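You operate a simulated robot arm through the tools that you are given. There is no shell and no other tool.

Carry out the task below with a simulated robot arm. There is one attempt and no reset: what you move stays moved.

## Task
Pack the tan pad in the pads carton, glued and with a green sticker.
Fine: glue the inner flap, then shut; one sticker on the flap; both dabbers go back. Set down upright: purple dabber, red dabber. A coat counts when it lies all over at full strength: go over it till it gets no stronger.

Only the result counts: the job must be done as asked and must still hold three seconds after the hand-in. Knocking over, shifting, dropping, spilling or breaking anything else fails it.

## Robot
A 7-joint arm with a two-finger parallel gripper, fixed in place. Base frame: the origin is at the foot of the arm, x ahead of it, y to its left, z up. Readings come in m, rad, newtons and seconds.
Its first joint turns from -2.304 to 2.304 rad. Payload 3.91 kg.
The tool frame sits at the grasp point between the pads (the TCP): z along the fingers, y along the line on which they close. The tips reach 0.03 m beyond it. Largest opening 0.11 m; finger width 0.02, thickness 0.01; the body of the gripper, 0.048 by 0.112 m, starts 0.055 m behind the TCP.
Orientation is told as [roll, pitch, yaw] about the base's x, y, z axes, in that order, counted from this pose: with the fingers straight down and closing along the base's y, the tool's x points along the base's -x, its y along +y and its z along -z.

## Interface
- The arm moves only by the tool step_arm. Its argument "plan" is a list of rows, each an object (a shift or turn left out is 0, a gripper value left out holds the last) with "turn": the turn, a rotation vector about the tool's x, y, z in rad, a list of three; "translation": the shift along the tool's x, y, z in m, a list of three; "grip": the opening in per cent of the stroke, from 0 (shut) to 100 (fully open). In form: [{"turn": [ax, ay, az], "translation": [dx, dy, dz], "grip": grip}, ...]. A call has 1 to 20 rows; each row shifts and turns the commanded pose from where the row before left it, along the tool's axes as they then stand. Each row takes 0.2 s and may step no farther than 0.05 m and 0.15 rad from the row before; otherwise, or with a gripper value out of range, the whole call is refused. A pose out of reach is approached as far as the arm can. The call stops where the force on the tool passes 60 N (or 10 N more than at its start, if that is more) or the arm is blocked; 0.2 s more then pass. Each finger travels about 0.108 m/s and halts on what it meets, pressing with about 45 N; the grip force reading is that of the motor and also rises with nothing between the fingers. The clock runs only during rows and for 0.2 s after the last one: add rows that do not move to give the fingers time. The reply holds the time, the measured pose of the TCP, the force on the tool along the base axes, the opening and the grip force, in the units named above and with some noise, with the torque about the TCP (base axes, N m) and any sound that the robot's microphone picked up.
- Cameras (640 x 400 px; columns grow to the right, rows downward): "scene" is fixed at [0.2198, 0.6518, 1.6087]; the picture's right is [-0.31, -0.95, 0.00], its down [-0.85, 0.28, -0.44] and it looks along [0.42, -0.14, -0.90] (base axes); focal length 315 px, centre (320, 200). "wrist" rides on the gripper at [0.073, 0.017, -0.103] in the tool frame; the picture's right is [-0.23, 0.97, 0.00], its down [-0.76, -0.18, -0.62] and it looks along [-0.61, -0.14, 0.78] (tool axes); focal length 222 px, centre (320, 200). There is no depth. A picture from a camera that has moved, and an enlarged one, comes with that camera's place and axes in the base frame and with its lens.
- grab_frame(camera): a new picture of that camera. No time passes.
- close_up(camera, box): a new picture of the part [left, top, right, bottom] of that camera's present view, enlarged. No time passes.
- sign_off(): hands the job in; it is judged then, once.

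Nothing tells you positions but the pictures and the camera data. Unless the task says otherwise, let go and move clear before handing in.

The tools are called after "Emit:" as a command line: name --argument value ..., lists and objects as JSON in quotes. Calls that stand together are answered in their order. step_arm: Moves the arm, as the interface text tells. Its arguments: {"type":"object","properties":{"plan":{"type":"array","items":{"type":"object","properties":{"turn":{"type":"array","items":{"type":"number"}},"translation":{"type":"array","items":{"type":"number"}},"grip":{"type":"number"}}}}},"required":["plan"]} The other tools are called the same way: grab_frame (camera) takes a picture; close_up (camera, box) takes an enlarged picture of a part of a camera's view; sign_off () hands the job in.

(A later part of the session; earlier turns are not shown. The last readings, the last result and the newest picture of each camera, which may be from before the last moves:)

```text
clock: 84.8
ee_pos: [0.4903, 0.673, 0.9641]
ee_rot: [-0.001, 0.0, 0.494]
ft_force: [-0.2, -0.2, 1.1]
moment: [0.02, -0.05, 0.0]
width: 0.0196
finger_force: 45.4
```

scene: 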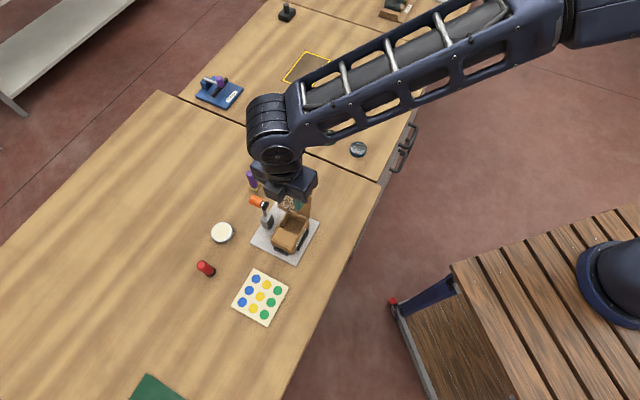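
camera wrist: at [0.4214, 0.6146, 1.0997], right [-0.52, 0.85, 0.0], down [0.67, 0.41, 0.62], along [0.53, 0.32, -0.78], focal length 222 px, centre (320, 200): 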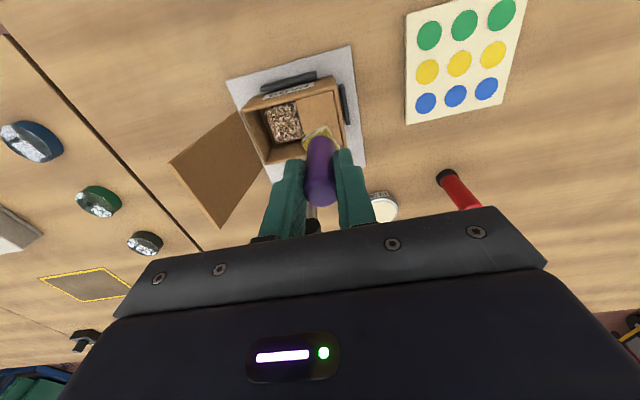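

Emit:
step_arm --plan '[{"translation": [0, 0, 0.0005]}, {"translation": [0.00513, -0.00147, 0]}, {"translation": [0.00513, -0.00147, 0]}, {"translation": [0.00513, -0.00147, 0]}]'

Emit:
step_arm --plan '[{"translation": [0.00513, -0.00147, 0]}, {"translation": [0.00513, -0.00147, 0]}, {"translation": [0.00513, -0.00147, 0]}, {}]'

Emit:
close_up --camera "wrist" --box '[260, 80, 400, 195]'

```text
clock: 85.8
ee_pos: [0.4798, 0.6613, 0.9634]
ee_rot: [0.0, 0.0, 0.496]
ft_force: [1.9, 1.7, 6.5]
moment: [0.21, -0.19, -0.07]
width: 0.0194
finger_force: 45.2
```

```text
clock: 86.8
ee_pos: [0.4678, 0.6496, 0.9627]
ee_rot: [-0.001, -0.001, 0.496]
ft_force: [0.9, 0.8, 5.4]
moment: [0.19, -0.07, -0.03]
width: 0.0195
finger_force: 44.4
```

```text
3.48 times, centred on (330, 138) of wrist
camera zoom: at [0.3958, 0.6296, 1.0671], right [-0.26, 0.96, 0.0], down [0.75, 0.21, 0.62], along [0.6, 0.16, -0.78], focal length 773 px, centre (285, 417)
```

zoom: 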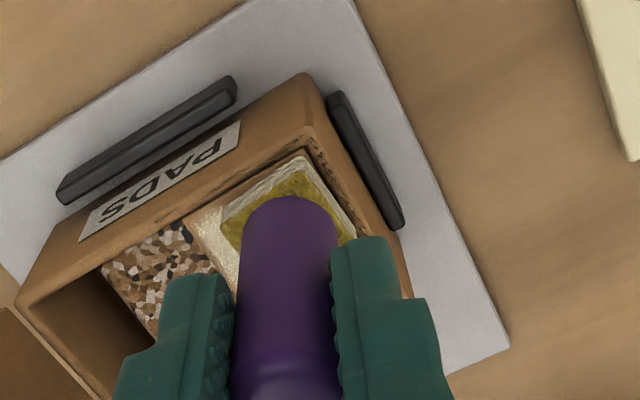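

Emit:
step_arm --plan '[{"translation": [-0.00135, -0.00471, 0]}, {"translation": [-0.00135, -0.00471, 0]}, {"translation": [-0.00135, -0.00471, 0]}, {"translation": [-0.00135, -0.00471, 0]}]'

Emit:
step_arm --plan '[{"translation": [-0.00513, 0.00147, 0]}, {"translation": [-0.00513, 0.00147, 0]}, {"translation": [-0.00513, 0.00147, 0]}]'

Emit:
close_up --camera "wrist" --box '[260, 80, 400, 195]'

```text
clock: 87.8
ee_pos: [0.4834, 0.6365, 0.9638]
ee_rot: [0.002, 0.001, 0.495]
ft_force: [-0.1, -0.6, 0.1]
moment: [0.01, -0.03, -0.01]
width: 0.0194
finger_force: 44.9
```

```text
clock: 88.6
ee_pos: [0.4947, 0.6479, 0.9647]
ee_rot: [0.0, -0.001, 0.496]
ft_force: [-0.2, 0.2, -0.2]
moment: [0.0, -0.01, 0.0]
width: 0.0191
finger_force: 44.7
```

```text
3.48 times, centred on (330, 138) of wrist
camera zoom: at [0.4217, 0.6277, 1.0673], right [-0.26, 0.96, 0.0], down [0.75, 0.21, 0.62], along [0.6, 0.16, -0.78], focal length 773 px, centre (285, 417)
```

zoom: 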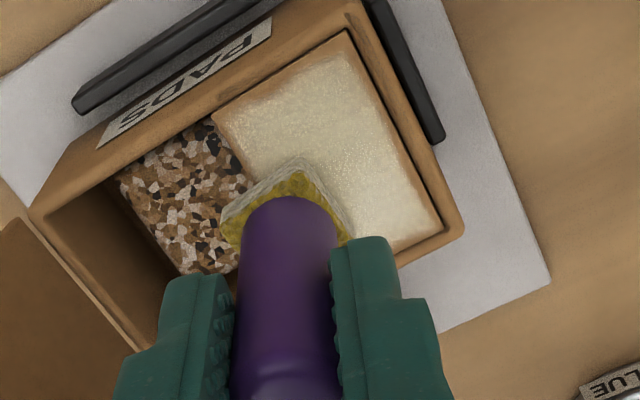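

Emit:
step_arm --plan '[{"translation": [0, 0, 0.0006]}, {}]'

Emit:
step_arm --plan '[{"translation": [0, 0, 0.0006]}, {}]'

```text
clock: 89.2
ee_pos: [0.4944, 0.6475, 0.9637]
ee_rot: [-0.001, 0.0, 0.497]
ft_force: [-0.5, 0.4, -1.3]
moment: [-0.02, -0.01, 0.02]
width: 0.0191
finger_force: 44.7
```

```text
clock: 89.8
ee_pos: [0.4944, 0.6469, 0.9637]
ee_rot: [0.0, 0.0, 0.497]
ft_force: [-0.1, 0.6, 6.6]
moment: [0.03, -0.12, -0.01]
width: 0.0191
finger_force: 45.0
```

The flap sits about 1 mm below the rim, so the foam must stay inside the recess, flush to its walls. I'll slide gently toward the near wall at flap level and watch the side force.

Emit:
step_arm --plan '[{"translation": [0.0048, -0.00138, 0]}, {"translation": [0.0048, -0.00138, 0]}, {"translation": [0.0029, -0.00083, 0]}, {}]'

Emit:
step_arm --plan '[{"translation": [0.0019, -0.00055, 0]}, {}]'

Emit:
close_up --camera "wrist" --box '[260, 80, 400, 195]'

```text
clock: 90.8
ee_pos: [0.4849, 0.6372, 0.9633]
ee_rot: [0.001, 0.0, 0.495]
ft_force: [1.5, 1.9, 9.4]
moment: [0.23, -0.14, -0.02]
width: 0.0193
finger_force: 44.9
```

```text
clock: 91.4
ee_pos: [0.4823, 0.6365, 0.962]
ee_rot: [0.0, 0.0, 0.496]
ft_force: [1.8, 1.8, 8.1]
moment: [0.14, -0.23, -0.02]
width: 0.0191
finger_force: 45.3
```

```text
3.48 times, centred on (330, 138) of wrist
camera zoom: at [0.4114, 0.6172, 1.0664], right [-0.26, 0.96, 0.0], down [0.75, 0.21, 0.62], along [0.6, 0.16, -0.78], focal length 773 px, centre (285, 417)
```

zoom: 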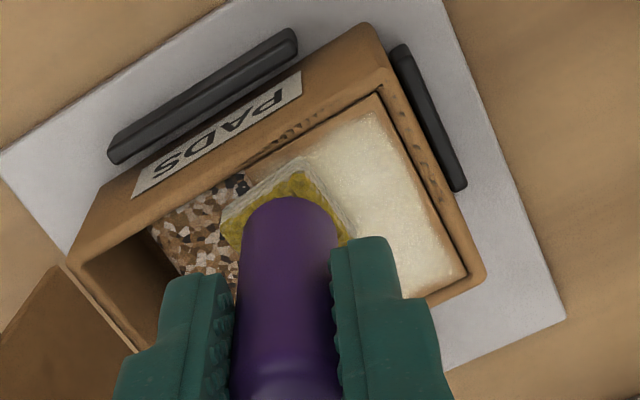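

The foam sits a few millimetres off the tool axis, which explains the margins. I'll move 3 mm closer to the near wall and stroke along it.

Emit:
step_arm --plan '[{"translation": [0.0029, -0.0008, 0]}, {"translation": [0.0012, 0.0042, 0]}, {"translation": [0.0012, 0.0042, 0]}]'

Emit:
step_arm --plan '[{"translation": [0.0012, 0.0042, 0]}, {"translation": [0.0012, 0.0042, 0]}]'

Emit:
close_up --camera "wrist" --box '[260, 80, 400, 195]'

```text
clock: 92.2
ee_pos: [0.475, 0.6393, 0.9634]
ee_rot: [0.0, -0.002, 0.495]
ft_force: [4.9, -5.3, 14.8]
moment: [-0.2, -0.56, -0.1]
width: 0.0194
finger_force: 44.6
```

```text
clock: 92.8
ee_pos: [0.4686, 0.6468, 0.9624]
ee_rot: [0.0, 0.0, 0.496]
ft_force: [1.9, -2.8, 8.8]
moment: [-0.16, -0.28, -0.05]
width: 0.0193
finger_force: 45.2
```

```text
3.48 times, centred on (330, 138) of wrist
camera zoom: at [0.3963, 0.6282, 1.0664], right [-0.26, 0.96, 0.0], down [0.75, 0.21, 0.62], along [0.6, 0.16, -0.78], focal length 773 px, centre (285, 417)
```

zoom: 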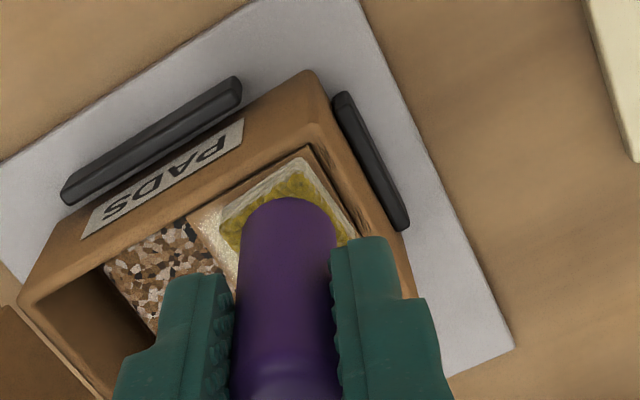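

Emit:
step_arm --plan '[{"translation": [0.0024, -0.0007, 0]}, {"translation": [0.0005, 0.0019, 0]}]'

Emit:
close_up --camera "wrist" --box '[290, 90, 380, 160]'

```text
clock: 93.4
ee_pos: [0.4652, 0.6469, 0.9626]
ee_rot: [-0.001, -0.001, 0.495]
ft_force: [8.2, -0.3, 9.6]
moment: [0.0, -0.63, -0.15]
width: 0.019
finger_force: 44.8
```

```text
5.71 times, centred on (335, 125) of wrist
camera zoom: at [0.3936, 0.6268, 1.0664], right [-0.26, 0.96, 0.0], down [0.75, 0.21, 0.62], along [0.6, 0.16, -0.78], focal length 1269 px, centre (234, 629)
```

zoom: 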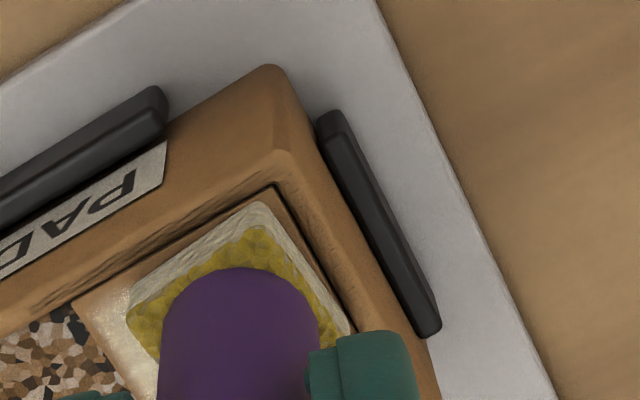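

The foam corner now reaches the corner of the recess but is rotated ~6°. I'll turn the hand slightly to square it and then stroke around the perimeter.

Emit:
step_arm --plan '[{"translation": [0, 0, -0.0015]}, {"turn": [0, 0, 0.1]}, {"translation": [0, 0, 0.0015]}, {"translation": [-0.00185, -0.00465, 0]}, {"translation": [-0.00185, -0.00465, 0]}, {"translation": [-0.00185, -0.00465, 0]}, {"translation": [-0.00185, -0.00465, 0]}]'

Emit:
close_up --camera "wrist" --box '[260, 80, 400, 195]'

```text
clock: 95.0
ee_pos: [0.4805, 0.6338, 0.9637]
ee_rot: [0.0, -0.001, 0.397]
ft_force: [-1.4, 0.2, -0.5]
moment: [0.02, 0.0, 0.01]
width: 0.0191
finger_force: 44.6
```

```text
3.48 times, centred on (330, 138) of wrist
camera zoom: at [0.4059, 0.6204, 1.0667], right [-0.17, 0.99, 0.0], down [0.77, 0.13, 0.62], along [0.62, 0.1, -0.78], focal length 773 px, centre (285, 417)
```

zoom: 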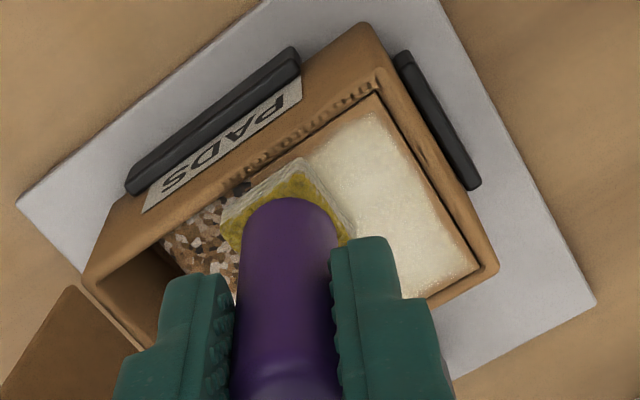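

Emit:
step_arm --plan '[{"translation": [0, 0, 0.0008]}, {}]'

Emit:
step_arm --plan '[{"translation": [0, 0, 0.0004]}, {}]'

```text
clock: 95.6
ee_pos: [0.4798, 0.6321, 0.9626]
ee_rot: [0.001, -0.002, 0.396]
ft_force: [0.8, -0.2, 8.9]
moment: [0.05, -0.12, -0.05]
width: 0.0193
finger_force: 45.3
```

```text
clock: 96.2
ee_pos: [0.48, 0.6325, 0.9628]
ee_rot: [0.001, -0.001, 0.396]
ft_force: [2.7, -0.5, 18.4]
moment: [0.09, -0.28, -0.02]
width: 0.0194
finger_force: 44.6
```

Emit:
step_arm --plan '[{"translation": [0.0017, 0.0043, -0.0002]}, {"translation": [0.0017, 0.0043, 0]}, {"translation": [0.0017, 0.0043, 0]}, {"translation": [0.0017, 0.0043, 0]}]'

Emit:
step_arm --plan '[{"translation": [-0.0051, 0.002, 0]}, {"translation": [-0.0051, 0.002, 0]}, {"translation": [-0.0051, 0.002, 0]}]'

Emit:
step_arm --plan '[{"translation": [-0.0051, 0.002, 0]}, {"translation": [-0.0051, 0.002, 0]}, {"translation": [-0.0051, 0.002, 0]}]'

Emit:
close_up --camera "wrist" --box '[260, 80, 400, 195]'

```text
clock: 97.2
ee_pos: [0.4661, 0.6449, 0.9615]
ee_rot: [-0.002, -0.002, 0.395]
ft_force: [11.1, -10.5, 35.5]
moment: [-0.45, -1.09, -0.12]
width: 0.0195
finger_force: 45.4
```

```text
clock: 98.0
ee_pos: [0.478, 0.6583, 0.9619]
ee_rot: [0.001, 0.0, 0.396]
ft_force: [-9.8, -5.2, 23.8]
moment: [-0.25, 0.47, -0.03]
width: 0.0191
finger_force: 44.9
```

```text
clock: 98.8
ee_pos: [0.4903, 0.6684, 0.9625]
ee_rot: [0.0, 0.001, 0.397]
ft_force: [-7.3, -7.8, 18.3]
moment: [-0.62, 0.59, -0.04]
width: 0.0195
finger_force: 45.3
```

```text
3.48 times, centred on (330, 138) of wrist
camera zoom: at [0.416, 0.6564, 1.0655], right [-0.17, 0.99, 0.0], down [0.77, 0.13, 0.62], along [0.62, 0.1, -0.78], focal length 773 px, centre (285, 417)
```

zoom: 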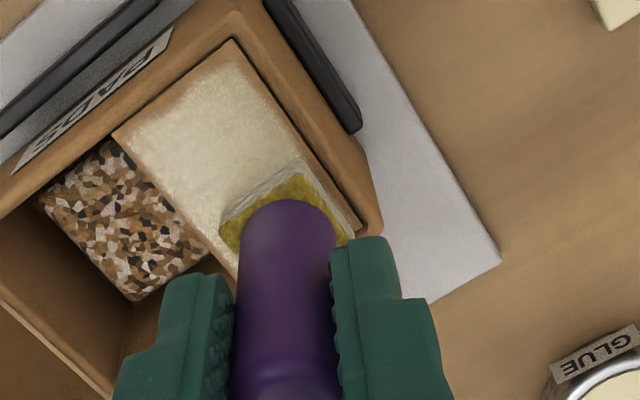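

Emit:
step_arm --plan '[{"translation": [0.0006, 0.0014, -0.0003]}, {"translation": [0.0051, -0.002, 0]}, {"translation": [0.0051, -0.002, 0]}, {"translation": [0.0051, -0.002, 0]}]'

Emit:
step_arm --plan '[{"translation": [0.0051, -0.002, 0]}, {"translation": [0.0051, -0.002, 0]}, {"translation": [-0.0051, 0.002, 0]}, {"translation": [-0.0051, 0.002, 0]}, {"translation": [-0.0051, 0.002, 0]}, {"translation": [-0.0051, 0.002, 0]}, {"translation": [-0.0051, 0.002, 0]}, {"translation": [-0.0051, 0.002, 0]}]'

Emit:
step_arm --plan '[{"translation": [-0.0017, -0.0043, 0]}, {"translation": [-0.0017, -0.0043, 0]}, {"translation": [-0.0017, -0.0043, 0]}, {"translation": [-0.0017, -0.0043, 0]}]'

Emit:
close_up --camera "wrist" --box '[260, 80, 400, 195]'

```text
clock: 99.8
ee_pos: [0.4771, 0.6578, 0.9611]
ee_rot: [0.0, -0.003, 0.397]
ft_force: [3.9, 2.3, 13.9]
moment: [0.28, -0.42, 0.02]
width: 0.0193
finger_force: 44.9
```

```text
clock: 101.6
ee_pos: [0.4912, 0.6723, 0.9619]
ee_rot: [-0.002, 0.002, 0.397]
ft_force: [-11.3, -18.1, 11.4]
moment: [-1.39, 0.89, -0.15]
width: 0.0195
finger_force: 45.0
```

```text
clock: 102.6
ee_pos: [0.5058, 0.6592, 0.9623]
ee_rot: [0.0, -0.001, 0.396]
ft_force: [-0.6, 3.2, 10.8]
moment: [0.23, -0.06, 0.04]
width: 0.0194
finger_force: 44.7
```

```text
3.48 times, centred on (330, 138) of wrist
camera zoom: at [0.432, 0.648, 1.0656], right [-0.17, 0.99, 0.0], down [0.77, 0.13, 0.62], along [0.62, 0.1, -0.78], focal length 773 px, centre (285, 417)
```

zoom: 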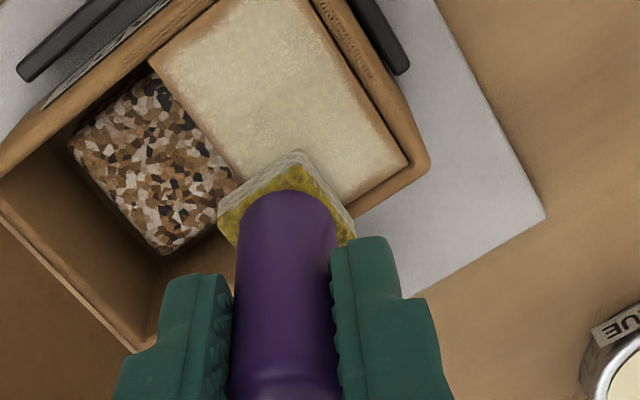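

Emit:
step_arm --plan '[{"translation": [0.0051, -0.002, 0]}, {"translation": [0.0051, -0.002, 0]}, {"translation": [0.0051, -0.002, 0]}, {"translation": [0.0051, -0.002, 0]}, {"translation": [0.0051, -0.002, 0]}, {"translation": [0.0051, -0.002, 0]}, {}]'

Emit:
step_arm --plan '[{"translation": [0, 0, -0.02]}, {"translation": [0, 0, -0.02]}, {"translation": [0.015, 0.037, 0]}, {"translation": [0.015, 0.037, 0]}, {"translation": [-0.0409, 0.0163, 0]}, {"translation": [-0.0409, 0.0163, 0]}, {"translation": [-0.0409, 0.0163, 0]}, {}]'

Emit:
close_up --camera "scene" --box '[272, 222, 308, 250]'

Emit:
close_up --camera "scene" --box '[265, 200, 325, 255]'

```text
clock: 104.2
ee_pos: [0.482, 0.6369, 0.9615]
ee_rot: [0.0, -0.001, 0.397]
ft_force: [0.1, -0.6, 2.5]
moment: [0.03, -0.04, 0.02]
width: 0.0193
finger_force: 45.3
```

```text
clock: 106.0
ee_pos: [0.5193, 0.7882, 1.0012]
ee_rot: [0.001, 0.0, 0.397]
ft_force: [0.3, -0.6, 0.4]
moment: [0.03, -0.01, 0.02]
width: 0.0194
finger_force: 45.1
```

```text
14.29 times, centred on (290, 236) of scene
camera zoom: at [0.2198, 0.6518, 1.6087], right [-0.31, -0.95, 0.0], down [-0.85, 0.28, -0.44], along [0.42, -0.14, -0.9], focal length 4494 px, centre (749, -314)
```

zoom: 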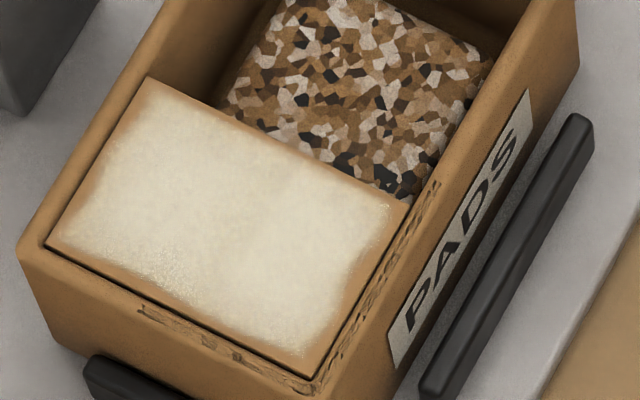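

```text
7.27 times, centred on (295, 228) of scene
camera zoom: at [0.2198, 0.6518, 1.6087], right [-0.31, -0.95, 0.0], down [-0.85, 0.28, -0.44], along [0.42, -0.14, -0.9], focal length 2288 px, centre (502, 0)
```

zoom: 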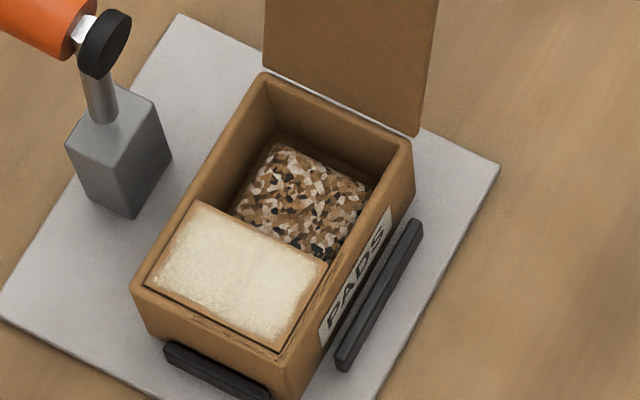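

The coat is opaque in the middle, with a uniform thin fade at the borders and slightly more at the near and end edges. One more dip, then another full round to see whether it still gets stronger.

Emit:
step_arm --plan '[{"translation": [-0.0363, -0.0016, 0]}, {"translation": [0, 0, 0.03]}, {"translation": [0, 0, 0.03]}, {"translation": [0, 0, 0.011]}, {}]'

Emit:
close_up --camera "wrist" --box '[260, 80, 400, 195]'

```text
clock: 107.2
ee_pos: [0.555, 0.7994, 0.9305]
ee_rot: [0.0, -0.002, 0.396]
ft_force: [-0.3, 0.2, -1.9]
moment: [-0.03, 0.0, 0.0]
width: 0.0191
finger_force: 44.9
```

```text
3.48 times, centred on (330, 138) of wrist
camera zoom: at [0.481, 0.788, 1.034], right [-0.17, 0.99, 0.0], down [0.77, 0.13, 0.62], along [0.62, 0.1, -0.78], focal length 773 px, centre (285, 417)
```

zoom: 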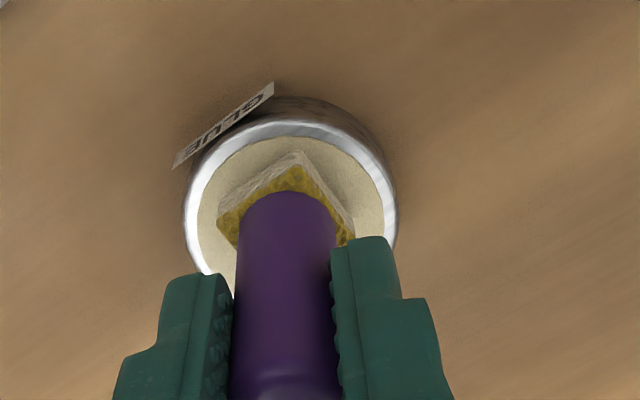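

Emit:
step_arm --plan '[{"translation": [0, 0, 0.002]}, {"translation": [0, 0, 0.001]}, {}]'

Emit:
step_arm --plan '[{"translation": [0, 0, 0.0008]}, {}]'

```text
clock: 108.0
ee_pos: [0.5546, 0.8004, 0.9261]
ee_rot: [0.0, 0.0, 0.396]
ft_force: [0.3, -0.1, -1.3]
moment: [-0.01, 0.0, 0.02]
width: 0.0192
finger_force: 44.9
```

```text
clock: 108.6
ee_pos: [0.5545, 0.7998, 0.926]
ee_rot: [0.0, 0.0, 0.397]
ft_force: [-0.2, -1.0, -0.4]
moment: [-0.02, -0.03, 0.0]
width: 0.0193
finger_force: 45.0
```

Emit:
step_arm --plan '[{"translation": [0, 0, 0.0008]}, {}]'

Emit:
step_arm --plan '[{"translation": [0, 0, 0.0008]}, {}]'

```text
clock: 109.2
ee_pos: [0.5534, 0.799, 0.9261]
ee_rot: [0.0, -0.001, 0.395]
ft_force: [0.5, -0.2, 4.4]
moment: [-0.02, -0.12, 0.02]
width: 0.0193
finger_force: 44.8
```

```text
clock: 109.8
ee_pos: [0.555, 0.8, 0.9253]
ee_rot: [0.0, -0.001, 0.396]
ft_force: [0.9, -0.1, 10.3]
moment: [-0.02, -0.22, -0.04]
width: 0.019
finger_force: 44.9
```

Emit:
step_arm --plan '[{"translation": [0, 0, -0.01]}, {"translation": [0, 0, -0.03]}, {"translation": [0, 0, -0.03]}, {"translation": [0.03484, -0.01388, 0]}, {"translation": [0.03484, -0.01388, 0]}, {"translation": [0.03484, -0.01388, 0]}, {"translation": [0.03484, -0.01388, 0]}, {"translation": [-0.0102, -0.0257, 0]}, {"translation": [-0.0102, -0.0257, 0]}, {"translation": [0, 0, 0.017]}, {"translation": [0, 0, 0.016]}, {}]'

Emit:
step_arm --plan '[{"translation": [0, 0, 0.0012]}, {}]'

Emit:
step_arm --plan '[{"translation": [0, 0, 0.0007]}, {}]'

```text
clock: 112.4
ee_pos: [0.487, 0.6555, 0.961]
ee_rot: [0.001, -0.002, 0.396]
ft_force: [-0.4, 0.6, 6.3]
moment: [-0.02, -0.17, 0.0]
width: 0.0194
finger_force: 44.7
```

```text
clock: 113.0
ee_pos: [0.4861, 0.656, 0.9612]
ee_rot: [0.0, -0.001, 0.397]
ft_force: [2.3, 1.6, 15.2]
moment: [0.18, -0.39, 0.01]
width: 0.0193
finger_force: 44.7
```

```text
clock: 113.6
ee_pos: [0.4854, 0.6551, 0.961]
ee_rot: [0.001, -0.002, 0.396]
ft_force: [2.1, 1.5, 22.6]
moment: [0.11, -0.49, -0.01]
width: 0.0194
finger_force: 45.3
```

Emit:
step_arm --plan '[{"translation": [0.00585, -0.00233, -0.0012]}, {"translation": [0.00585, -0.00233, 0]}, {"translation": [0.00585, -0.00233, 0]}, {"translation": [-0.00194, -0.00488, 0]}, {"translation": [-0.00194, -0.00488, 0]}]'

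Emit:
step_arm --plan '[{"translation": [0.00163, 0.00409, 0]}, {"translation": [0.00163, 0.00409, 0]}, {"translation": [0.00163, 0.00409, 0]}, {"translation": [0.00163, 0.00409, 0]}]'

Emit:
close_up --camera "wrist" --box '[290, 90, 380, 160]'

```text
clock: 114.8
ee_pos: [0.4792, 0.6333, 0.9622]
ee_rot: [0.0, 0.0, 0.395]
ft_force: [-5.3, 3.1, 13.6]
moment: [0.25, 0.15, -0.02]
width: 0.0194
finger_force: 44.6
```

```text
clock: 115.8
ee_pos: [0.4682, 0.6469, 0.961]
ee_rot: [0.001, 0.0, 0.397]
ft_force: [1.8, -1.0, 6.9]
moment: [-0.14, -0.29, -0.05]
width: 0.0193
finger_force: 45.4
```

```text
5.71 times, centred on (335, 125) of wrist
camera zoom: at [0.3943, 0.6346, 1.0649], right [-0.17, 0.99, 0.0], down [0.77, 0.13, 0.62], along [0.62, 0.1, -0.78], focal length 1269 px, centre (234, 629)
```

zoom: 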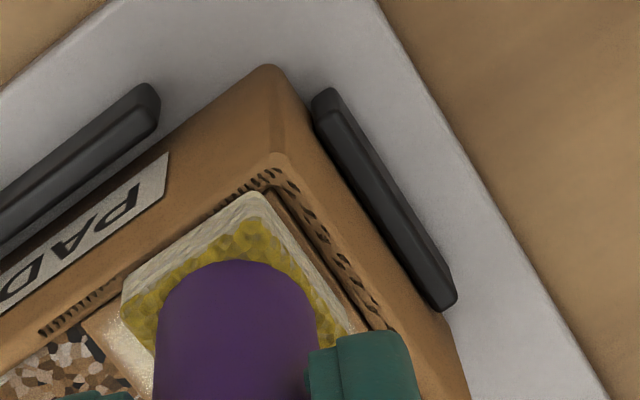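

The foam is now flush in the near-end corner. Continuing along the end wall and the far wall.

Emit:
step_arm --plan '[{"translation": [0.0004, 0.0009, 0]}, {"translation": [-0.00539, 0.00215, 0]}, {"translation": [-0.00539, 0.00215, 0]}, {"translation": [-0.00539, 0.00215, 0]}]'

Emit:
step_arm --plan '[{"translation": [-0.00539, 0.00215, 0]}, {"translation": [-0.00539, 0.00215, 0]}, {"translation": [-0.00539, 0.00215, 0]}]'

Emit:
step_arm --plan '[{"translation": [0.00539, -0.00215, 0]}, {"translation": [0.00539, -0.00215, 0]}, {"translation": [0.00539, -0.00215, 0]}, {"translation": [0.00539, -0.00215, 0]}, {"translation": [0.00539, -0.00215, 0]}, {"translation": [0.00539, -0.00215, 0]}]'

Emit:
close_up --camera "wrist" --box '[260, 80, 400, 195]'

```text
clock: 116.8
ee_pos: [0.4798, 0.6587, 0.961]
ee_rot: [-0.002, -0.002, 0.397]
ft_force: [-1.8, -1.7, 6.1]
moment: [-0.14, 0.0, -0.03]
width: 0.0194
finger_force: 44.8
```

```text
clock: 117.6
ee_pos: [0.4925, 0.6709, 0.9617]
ee_rot: [-0.001, 0.001, 0.395]
ft_force: [-2.3, -2.5, 5.0]
moment: [-0.26, 0.15, -0.04]
width: 0.0192
finger_force: 45.2
```

```text
clock: 119.0
ee_pos: [0.4661, 0.6464, 0.9616]
ee_rot: [-0.001, -0.001, 0.397]
ft_force: [1.3, 0.4, 3.3]
moment: [0.05, -0.13, 0.03]
width: 0.0192
finger_force: 44.9
```

```text
3.48 times, centred on (330, 138) of wrist
camera zoom: at [0.3929, 0.6349, 1.065], right [-0.17, 0.99, 0.0], down [0.77, 0.13, 0.62], along [0.62, 0.1, -0.78], focal length 773 px, centre (285, 417)
```

zoom: 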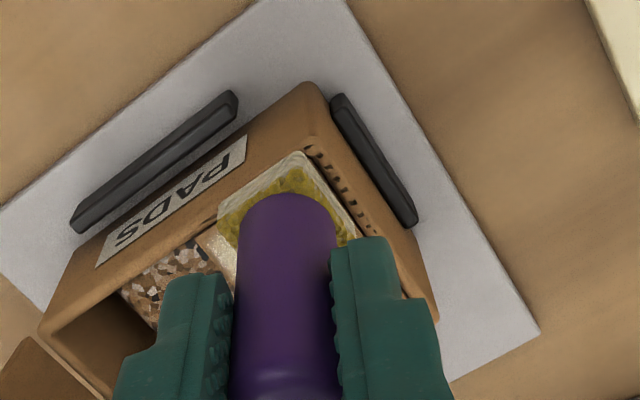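

Emit:
step_arm --plan '[{"translation": [-0.00163, -0.00409, 0.0003]}, {"translation": [-0.00163, -0.00409, 0]}, {"translation": [-0.00163, -0.00409, 0]}, {"translation": [-0.00163, -0.00409, 0]}, {"translation": [-0.00836, 0.00333, 0]}, {"translation": [0.00163, 0.00409, 0]}, {"translation": [0.00163, 0.00409, 0]}, {"translation": [0.00163, 0.00409, 0]}, {"translation": [0.00163, 0.00409, 0]}, {"translation": [-0.00836, 0.00333, 0]}, {"translation": [-0.00163, -0.00409, 0]}, {"translation": [-0.00163, -0.00409, 0]}, {"translation": [-0.00163, -0.00409, 0]}, {"translation": [-0.00163, -0.00409, 0]}]'

Emit:
step_arm --plan '[{"translation": [-0.00836, 0.00333, 0]}, {"translation": [0.00163, 0.00409, 0]}, {"translation": [0.00163, 0.00409, 0]}, {"translation": [0.00163, 0.00409, 0]}, {"translation": [0.00163, 0.00409, 0]}, {"translation": [-0.00557, 0.00222, 0]}, {"translation": [-0.00163, -0.00409, 0]}, {"translation": [-0.00163, -0.00409, 0]}, {"translation": [-0.00163, -0.00409, 0]}, {"translation": [-0.00163, -0.00409, 0]}, {}]'

Emit:
close_up --camera "wrist" --box '[260, 80, 400, 195]'

```text
clock: 122.0
ee_pos: [0.4925, 0.647, 0.9607]
ee_rot: [0.0, -0.001, 0.394]
ft_force: [-0.8, 0.7, 4.1]
moment: [0.13, -0.05, 0.0]
width: 0.0192
finger_force: 45.6
```

```text
clock: 124.4
ee_pos: [0.5032, 0.658, 0.9617]
ee_rot: [0.0, -0.001, 0.396]
ft_force: [-0.4, -1.1, 2.0]
moment: [0.0, -0.04, 0.0]
width: 0.0193
finger_force: 44.9
```

```text
3.48 times, centred on (330, 138) of wrist
camera zoom: at [0.429, 0.6457, 1.0649], right [-0.17, 0.99, 0.0], down [0.77, 0.13, 0.62], along [0.62, 0.1, -0.78], focal length 773 px, centre (285, 417)
```

zoom: 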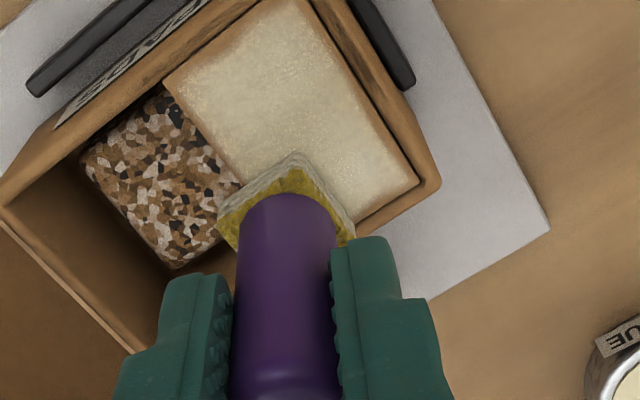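

Emit:
step_arm --plan '[{"translation": [0.00539, -0.00215, 0.0003]}, {"translation": [0.00539, -0.00215, 0]}, {"translation": [0.00539, -0.00215, 0]}, {"translation": [0.00539, -0.00215, 0]}, {"translation": [0.00539, -0.00215, 0]}, {"translation": [0.00539, -0.00215, 0]}, {"translation": [-0.00539, 0.00215, 0]}, {"translation": [-0.00539, 0.00215, 0]}, {"translation": [-0.00539, 0.00215, 0]}, {"translation": [-0.00539, 0.00215, 0]}, {"translation": [-0.00539, 0.00215, 0]}, {"translation": [-0.00539, 0.00215, 0]}, {"translation": [-0.0019, 0.0007, 0]}, {"translation": [0.00163, 0.00409, 0]}, {"translation": [0.00163, 0.00409, 0]}, {"translation": [0.00163, 0.00409, 0]}, {"translation": [0.00163, 0.00409, 0]}]'

Emit:
step_arm --plan '[{"translation": [0, 0, -0.02]}, {"translation": [0, 0, -0.02]}, {"translation": [0.012, 0.03, 0]}, {"translation": [0.012, 0.03, 0]}, {"translation": [-0.0409, 0.0163, 0]}, {"translation": [-0.0409, 0.0163, 0]}, {"translation": [-0.0409, 0.0163, 0]}, {}]'

Emit:
close_up --camera "scene" --box '[272, 222, 308, 250]'

Emit:
close_up --camera "scene" --box '[180, 165, 340, 265]'

```text
clock: 128.0
ee_pos: [0.4919, 0.6717, 0.9607]
ee_rot: [-0.001, -0.002, 0.397]
ft_force: [-1.8, -6.7, 2.2]
moment: [-0.57, 0.11, -0.05]
width: 0.0193
finger_force: 44.8
```

```text
clock: 129.8
ee_pos: [0.5407, 0.8101, 1.0021]
ee_rot: [0.001, 0.001, 0.397]
ft_force: [0.5, -0.2, 0.3]
moment: [0.02, 0.03, -0.02]
width: 0.0194
finger_force: 45.5
```

```text
14.29 times, centred on (290, 236) of scene
camera zoom: at [0.2198, 0.6518, 1.6087], right [-0.31, -0.95, 0.0], down [-0.85, 0.28, -0.44], along [0.42, -0.14, -0.9], focal length 4494 px, centre (749, -314)
```

zoom: 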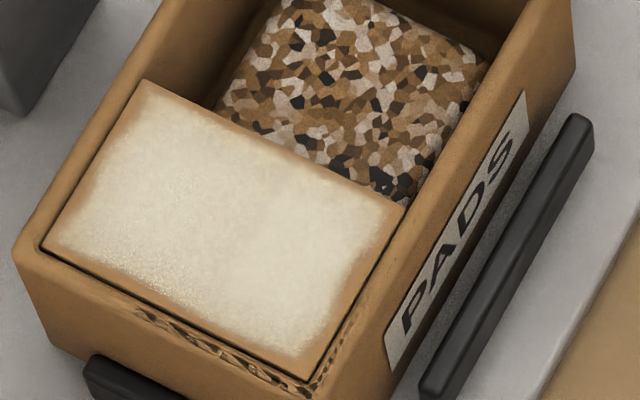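

```text
4.00 times, centred on (260, 215) of scene
camera zoom: at [0.2198, 0.6518, 1.6087], right [-0.31, -0.95, 0.0], down [-0.85, 0.28, -0.44], along [0.42, -0.14, -0.9], focal length 1258 px, centre (560, 140)
```

zoom: 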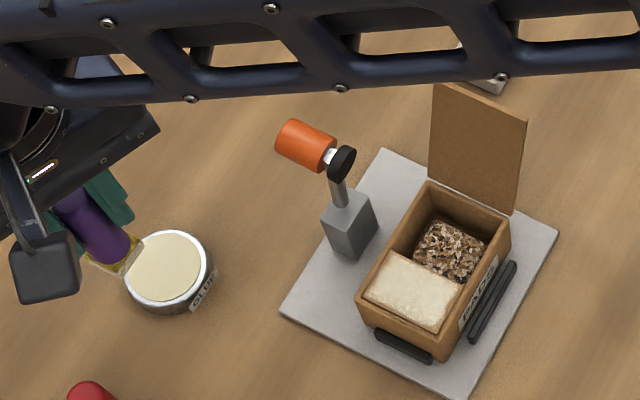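

Nearly uniform now; the near and end edges still show a slightly wider fade. I'll check the foam's offset, then do slow extra strokes along those two edges.

Emit:
close_up --camera "wrist" --box '[270, 90, 380, 180]'

```text
4.44 times, centred on (325, 135) of wrist
camera zoom: at [0.4676, 0.7987, 1.1054], right [-0.17, 0.99, 0.0], down [0.77, 0.13, 0.62], along [0.62, 0.1, -0.78], focal length 987 px, centre (298, 489)
```

zoom: 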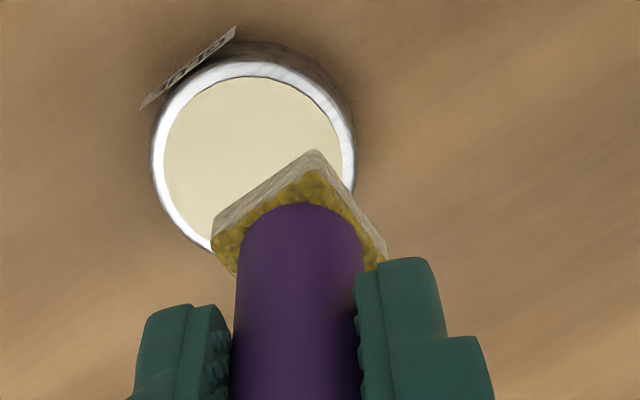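

Emit:
step_arm --plan '[{"translation": [0.0455, -0.0181, 0]}, {"translation": [0.0455, -0.0181, 0]}, {"translation": [0.0455, -0.0181, 0]}, {"translation": [-0.013, -0.0328, 0]}, {"translation": [-0.013, -0.0328, 0]}, {"translation": [0, 0, 0.02]}, {"translation": [0, 0, 0.019]}, {}]'

Emit:
step_arm --plan '[{"translation": [0, 0, 0.0008]}, {}]'

Emit:
step_arm --plan '[{"translation": [0, 0, 0.0006]}, {}]'

```text
clock: 131.6
ee_pos: [0.4855, 0.6565, 0.961]
ee_rot: [0.001, -0.001, 0.395]
ft_force: [-0.2, 0.6, 0.4]
moment: [0.0, -0.03, 0.02]
width: 0.0194
finger_force: 44.8
```

```text
clock: 132.2
ee_pos: [0.4851, 0.6575, 0.9613]
ee_rot: [-0.001, -0.003, 0.397]
ft_force: [0.2, -0.1, 3.5]
moment: [0.02, -0.05, 0.0]
width: 0.0192
finger_force: 45.4
```

```text
clock: 132.8
ee_pos: [0.4861, 0.6574, 0.9599]
ee_rot: [0.0, -0.002, 0.396]
ft_force: [-0.6, 0.9, 8.0]
moment: [0.04, -0.12, 0.03]
width: 0.0191
finger_force: 45.0
```

Emit:
step_arm --plan '[{"translation": [0.00674, -0.00268, 0]}, {"translation": [0.00674, -0.00268, 0]}, {}]'

Emit:
step_arm --plan '[{"translation": [0.00093, -0.00037, 0]}, {}]'

Emit:
step_arm --plan '[{"translation": [0.00093, -0.00037, 0]}, {}]'

Emit:
close_up --camera "wrist" --box '[270, 80, 380, 170]'

```text
clock: 133.6
ee_pos: [0.4758, 0.6477, 0.96]
ee_rot: [0.0, -0.002, 0.395]
ft_force: [1.5, 0.5, 5.2]
moment: [0.03, -0.2, 0.02]
width: 0.0193
finger_force: 45.2
```

```text
clock: 134.2
ee_pos: [0.4741, 0.6463, 0.9613]
ee_rot: [0.002, -0.001, 0.396]
ft_force: [1.8, 1.4, 3.8]
moment: [0.01, -0.21, 0.02]
width: 0.0189
finger_force: 45.2
```

```text
clock: 134.8
ee_pos: [0.4738, 0.6463, 0.9597]
ee_rot: [-0.001, 0.0, 0.396]
ft_force: [1.5, 1.4, 5.6]
moment: [0.03, -0.2, 0.03]
width: 0.0194
finger_force: 45.3
```

```text
4.44 times, centred on (325, 125) of wrist
camera zoom: at [0.3992, 0.6336, 1.0646], right [-0.17, 0.99, 0.0], down [0.77, 0.13, 0.62], along [0.62, 0.1, -0.78], focal length 987 px, centre (298, 533)
```

zoom: 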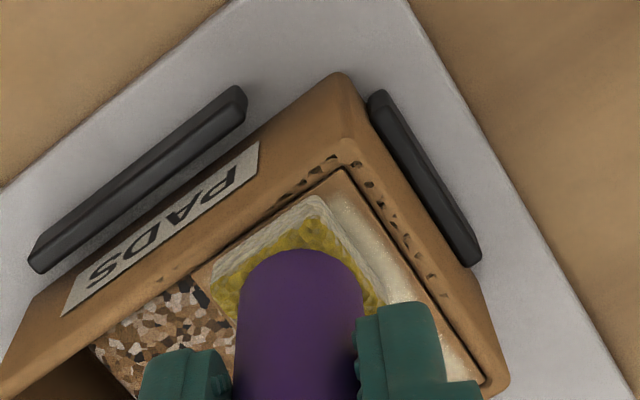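

Emit:
step_arm --plan '[{"translation": [0.00074, -0.0003, 0.0003]}, {"translation": [0.0011, 0.0028, 0]}, {"translation": [0.0011, 0.0028, 0]}, {"translation": [-0.0011, -0.0028, 0]}, {"translation": [-0.0011, -0.0028, 0]}, {"translation": [-0.0011, -0.0028, 0]}, {"translation": [-0.0011, -0.0028, 0]}, {"translation": [-0.0011, -0.0028, 0]}, {"translation": [-0.0011, -0.0028, 0]}]'

Emit:
step_arm --plan '[{"translation": [0.0011, 0.0028, 0.0003]}, {"translation": [0.0011, 0.0028, 0]}, {"translation": [0.0011, 0.0028, 0]}, {"translation": [0.0011, 0.0028, 0]}, {"translation": [0.0011, 0.0028, 0]}, {"translation": [0.0011, 0.0028, 0]}]'

Emit:
close_up --camera "wrist" --box '[270, 80, 380, 170]'

```text
clock: 136.8
ee_pos: [0.4806, 0.6349, 0.9597]
ee_rot: [0.001, -0.002, 0.396]
ft_force: [-6.0, 4.9, 19.1]
moment: [0.36, 0.19, 0.0]
width: 0.0194
finger_force: 44.6
```

```text
clock: 138.2
ee_pos: [0.4701, 0.6483, 0.9607]
ee_rot: [0.001, 0.0, 0.396]
ft_force: [6.6, -4.7, 19.4]
moment: [-0.27, -0.71, -0.05]
width: 0.0196
finger_force: 44.7
```

```text
4.44 times, centred on (325, 125) of wrist
camera zoom: at [0.3952, 0.6367, 1.0639], right [-0.17, 0.99, 0.0], down [0.77, 0.13, 0.62], along [0.62, 0.1, -0.78], focal length 987 px, centre (298, 533)
```

zoom: 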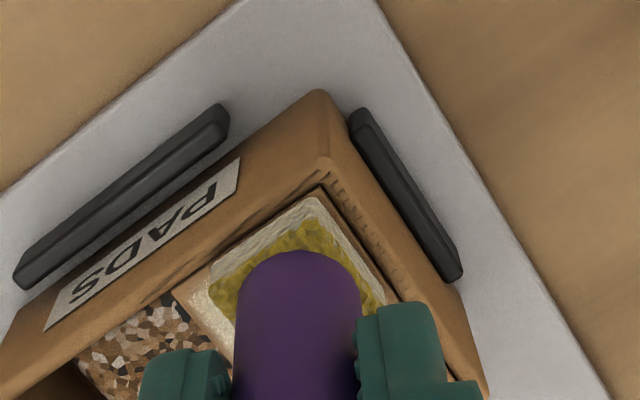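

Emit:
step_arm --plan '[{"translation": [0.0004, 0.001, -0.0006]}, {"translation": [-0.0037, 0.0015, 0]}, {"translation": [-0.0037, 0.0015, 0]}, {"translation": [-0.0037, 0.0015, 0]}, {"translation": [-0.0037, 0.0015, 0]}, {"translation": [-0.0037, 0.0015, 0]}, {"translation": [-0.0037, 0.0015, 0]}, {"translation": [-0.0037, 0.0015, 0]}]'

Emit:
step_arm --plan '[{"translation": [0.0042, -0.0005, 0.0002]}, {"translation": [0.0037, -0.0015, 0]}, {"translation": [0.0037, -0.0015, 0]}, {"translation": [0.0037, -0.0015, 0]}, {"translation": [0.0037, -0.0015, 0]}, {"translation": [0.0037, -0.0015, 0]}, {"translation": [0.0037, -0.0015, 0]}]'

Emit:
close_up --camera "wrist" --box '[270, 80, 380, 170]'

```text
clock: 140.0
ee_pos: [0.4881, 0.6691, 0.9605]
ee_rot: [0.0, -0.002, 0.397]
ft_force: [-2.9, -2.0, 8.0]
moment: [-0.2, 0.05, -0.03]
width: 0.0195
finger_force: 44.9
```

```text
clock: 141.6
ee_pos: [0.4682, 0.6504, 0.9601]
ee_rot: [-0.002, -0.001, 0.394]
ft_force: [14.5, 1.1, 16.6]
moment: [0.12, -1.33, -0.11]
width: 0.0195
finger_force: 44.8
```

```text
4.44 times, centred on (325, 125) of wrist
camera zoom: at [0.3937, 0.6386, 1.0641], right [-0.17, 0.99, 0.0], down [0.77, 0.13, 0.62], along [0.62, 0.1, -0.78], focal length 987 px, centre (298, 533)
```

zoom: 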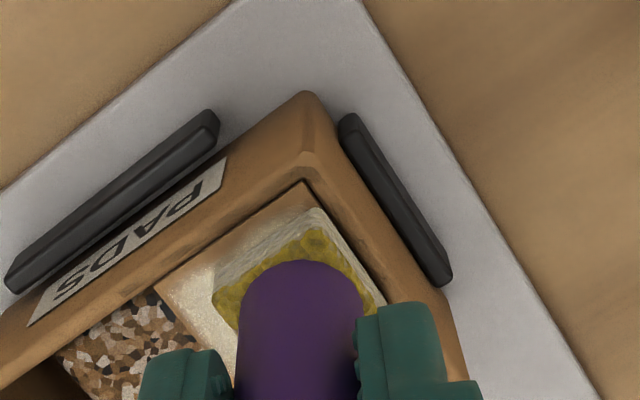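

The dabber is tilting a little under side load, so I'll stop here, lift off and inspect.

Emit:
step_arm --plan '[{"translation": [0, 0, -0.02]}, {"translation": [0, 0, -0.02]}, {"translation": [0.012, 0.03, 0]}, {"translation": [0.012, 0.03, 0]}, {"translation": [-0.0409, 0.0163, 0]}, {"translation": [-0.0409, 0.0163, 0]}, {"translation": [-0.0409, 0.0163, 0]}, {}]'

Emit:
close_up --camera "scene" --box '[272, 222, 308, 250]'

Emit:
close_up --camera "wrist" --box '[270, 90, 380, 210]'

```text
clock: 143.4
ee_pos: [0.5165, 0.7883, 1.0008]
ee_rot: [0.0, 0.001, 0.395]
ft_force: [-1.2, 0.4, -0.4]
moment: [0.02, 0.04, -0.01]
width: 0.0195
finger_force: 44.7
```

```text
14.29 times, centred on (290, 236) of scene
camera zoom: at [0.2198, 0.6518, 1.6087], right [-0.31, -0.95, 0.0], down [-0.85, 0.28, -0.44], along [0.42, -0.14, -0.9], focal length 4494 px, centre (749, -314)
```

zoom: 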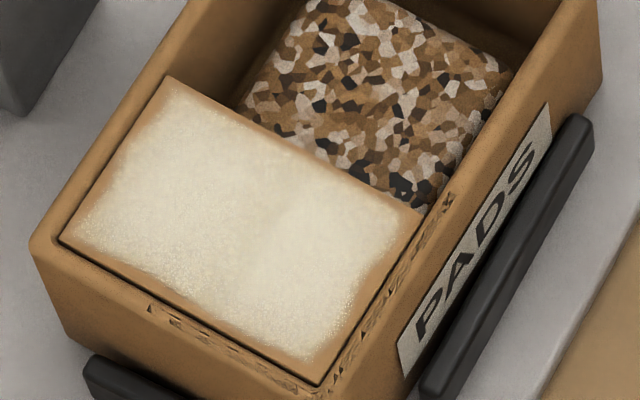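

```text
3.33 times, centred on (325, 150) of wrist
camera zoom: at [0.4426, 0.7771, 1.105], right [-0.17, 0.99, 0.0], down [0.77, 0.13, 0.62], along [0.62, 0.1, -0.78], focal length 740 px, centre (303, 367)
```

zoom: 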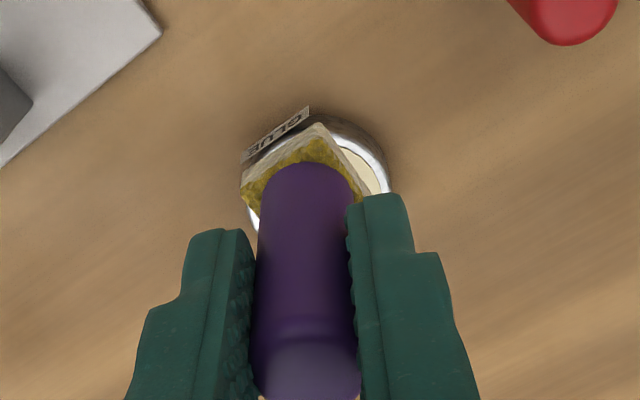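

Coverage looks unchanged by the last strokes, which suggests it's saturated. I'll take one closer look with the wrist camera to compare all four edges.

Emit:
step_arm --plan '[{"translation": [0.0433, -0.0173, 0]}, {"translation": [0.0433, -0.0173, 0]}, {"translation": [0.0433, -0.0173, 0]}, {}]'

Emit:
close_up --camera "wrist" --box '[200, 90, 300, 170]'

Emit:
grab_frame --camera "wrist"

```text
clock: 144.4
ee_pos: [0.4154, 0.6919, 1.0013]
ee_rot: [-0.001, -0.001, 0.395]
ft_force: [0.1, 0.7, 0.3]
moment: [-0.01, 0.03, 0.03]
width: 0.0192
finger_force: 44.8
```

```text
5.00 times, centred on (250, 130) of wrist
camera zoom: at [0.3417, 0.6792, 1.1045], right [-0.17, 0.99, 0.0], down [0.77, 0.13, 0.62], along [0.62, 0.1, -0.78], focal length 1111 px, centre (670, 550)
```

zoom: 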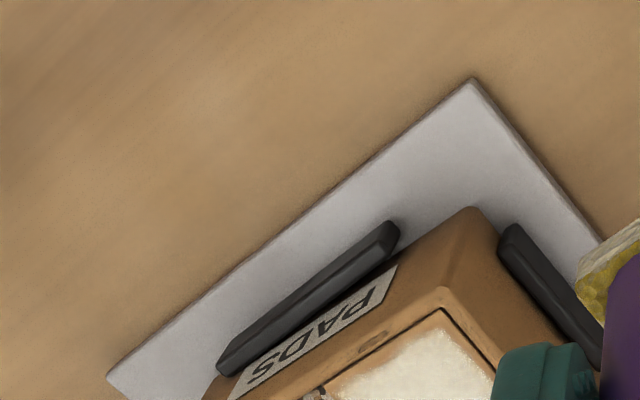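

```text
taken
camera wrist: at [0.3417, 0.6792, 1.1045], right [-0.17, 0.99, 0.0], down [0.77, 0.13, 0.62], along [0.62, 0.1, -0.78], focal length 222 px, centre (320, 200)
```

wrist: 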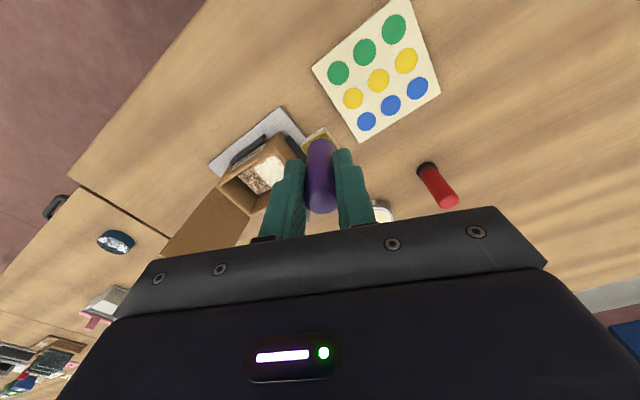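

Emit:
close_up --camera "wrist" --box '[215, 130, 305, 210]'

Emit:
close_up --camera "wrist" --box '[235, 145, 295, 195]'

```text
5.00 times, centred on (260, 170) of wrist
camera zoom: at [0.3417, 0.6792, 1.1045], right [-0.17, 0.99, 0.0], down [0.77, 0.13, 0.62], along [0.62, 0.1, -0.78], focal length 1111 px, centre (620, 350)
```

zoom: 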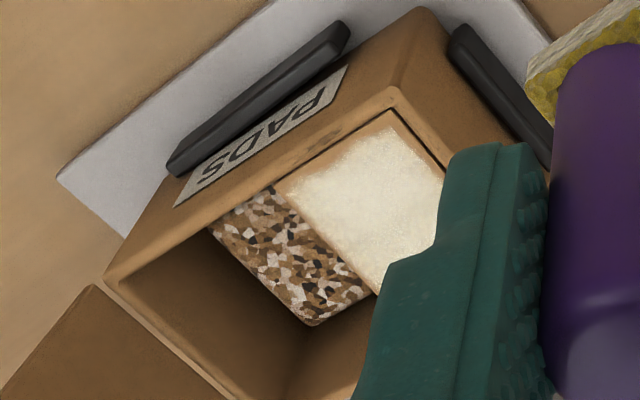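

```text
8.00 times, centred on (265, 170) of wrist
camera zoom: at [0.3417, 0.6792, 1.1045], right [-0.17, 0.99, 0.0], down [0.77, 0.13, 0.62], along [0.62, 0.1, -0.78], focal length 1777 px, centre (760, 440)
```

zoom: 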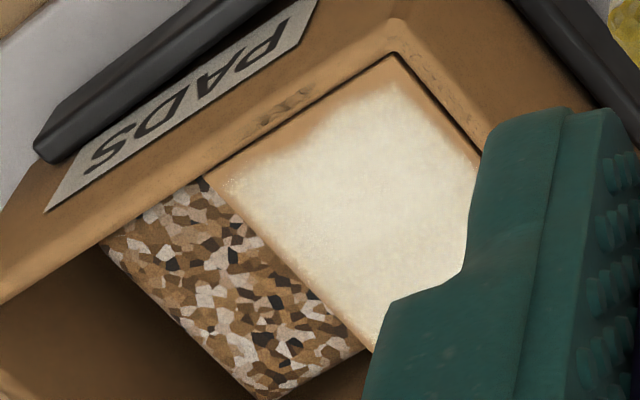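

All edges show a similar thin fade (about 2 mm, also where I overhung widely), so I take the coat as saturated. Now I'll carry the purple dabber back above its home spot and check its tilt.

Emit:
step_arm --plan '[{"translation": [-0.0417, 0.0166, 0]}, {"translation": [-0.0417, 0.0166, 0]}, {"translation": [-0.0417, 0.0166, 0]}, {"translation": [-0.0417, 0.0166, 0]}, {"translation": [-0.0163, -0.041, 0]}, {"translation": [-0.0163, -0.041, 0]}, {"translation": [-0.0163, -0.041, 0]}, {"translation": [-0.0163, -0.041, 0]}, {"turn": [0, 0.085, 0]}, {}]'

Emit:
grab_frame --camera "wrist"

Emit:
close_up --camera "wrist" --box '[270, 90, 380, 210]'

Emit:
close_up --camera "scene" --box '[210, 130, 310, 220]'

```text
clock: 146.6
ee_pos: [0.6679, 0.6904, 1.0002]
ee_rot: [0.001, 0.085, 0.396]
ft_force: [0.1, 0.4, 0.5]
moment: [0.0, 0.0, 0.01]
width: 0.0191
finger_force: 45.0
```

```text
taken
camera wrist: at [0.6036, 0.683, 1.1098], right [-0.17, 0.99, -0.02], down [0.82, 0.15, 0.56], along [0.55, 0.08, -0.83], focal length 222 px, centre (320, 200)
```

wrist: 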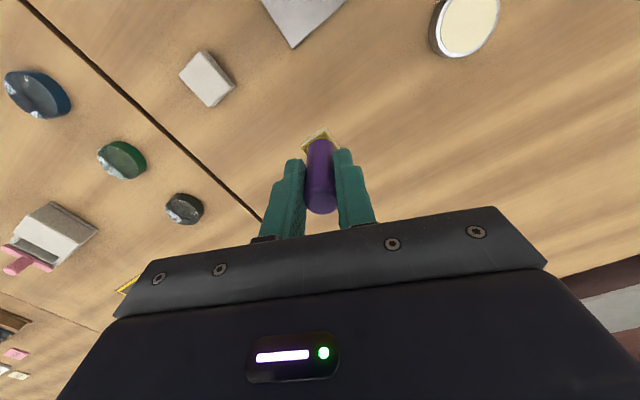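

```text
3.33 times, centred on (325, 150) of wrist
camera zoom: at [0.6036, 0.683, 1.1098], right [-0.17, 0.99, -0.02], down [0.82, 0.15, 0.56], along [0.55, 0.08, -0.83], focal length 740 px, centre (303, 367)
```

zoom: 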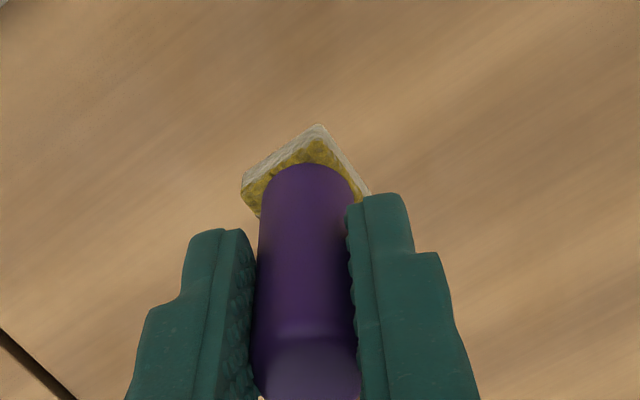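

```text
4.44 times, centred on (260, 175) of scene
camera zoom: at [0.2198, 0.6518, 1.6087], right [-0.31, -0.95, 0.0], down [-0.85, 0.28, -0.44], along [0.42, -0.14, -0.9], focal length 1398 px, centre (587, 311)
```

zoom: 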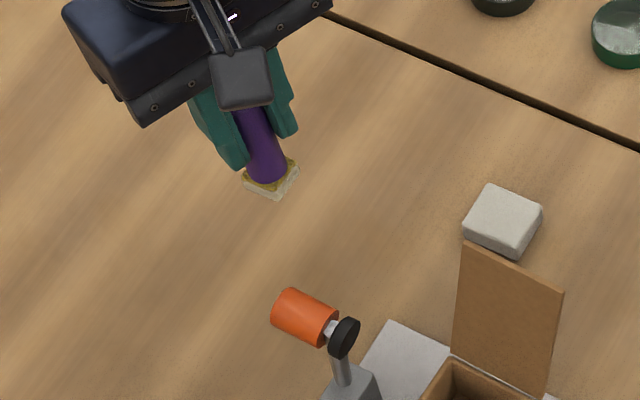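

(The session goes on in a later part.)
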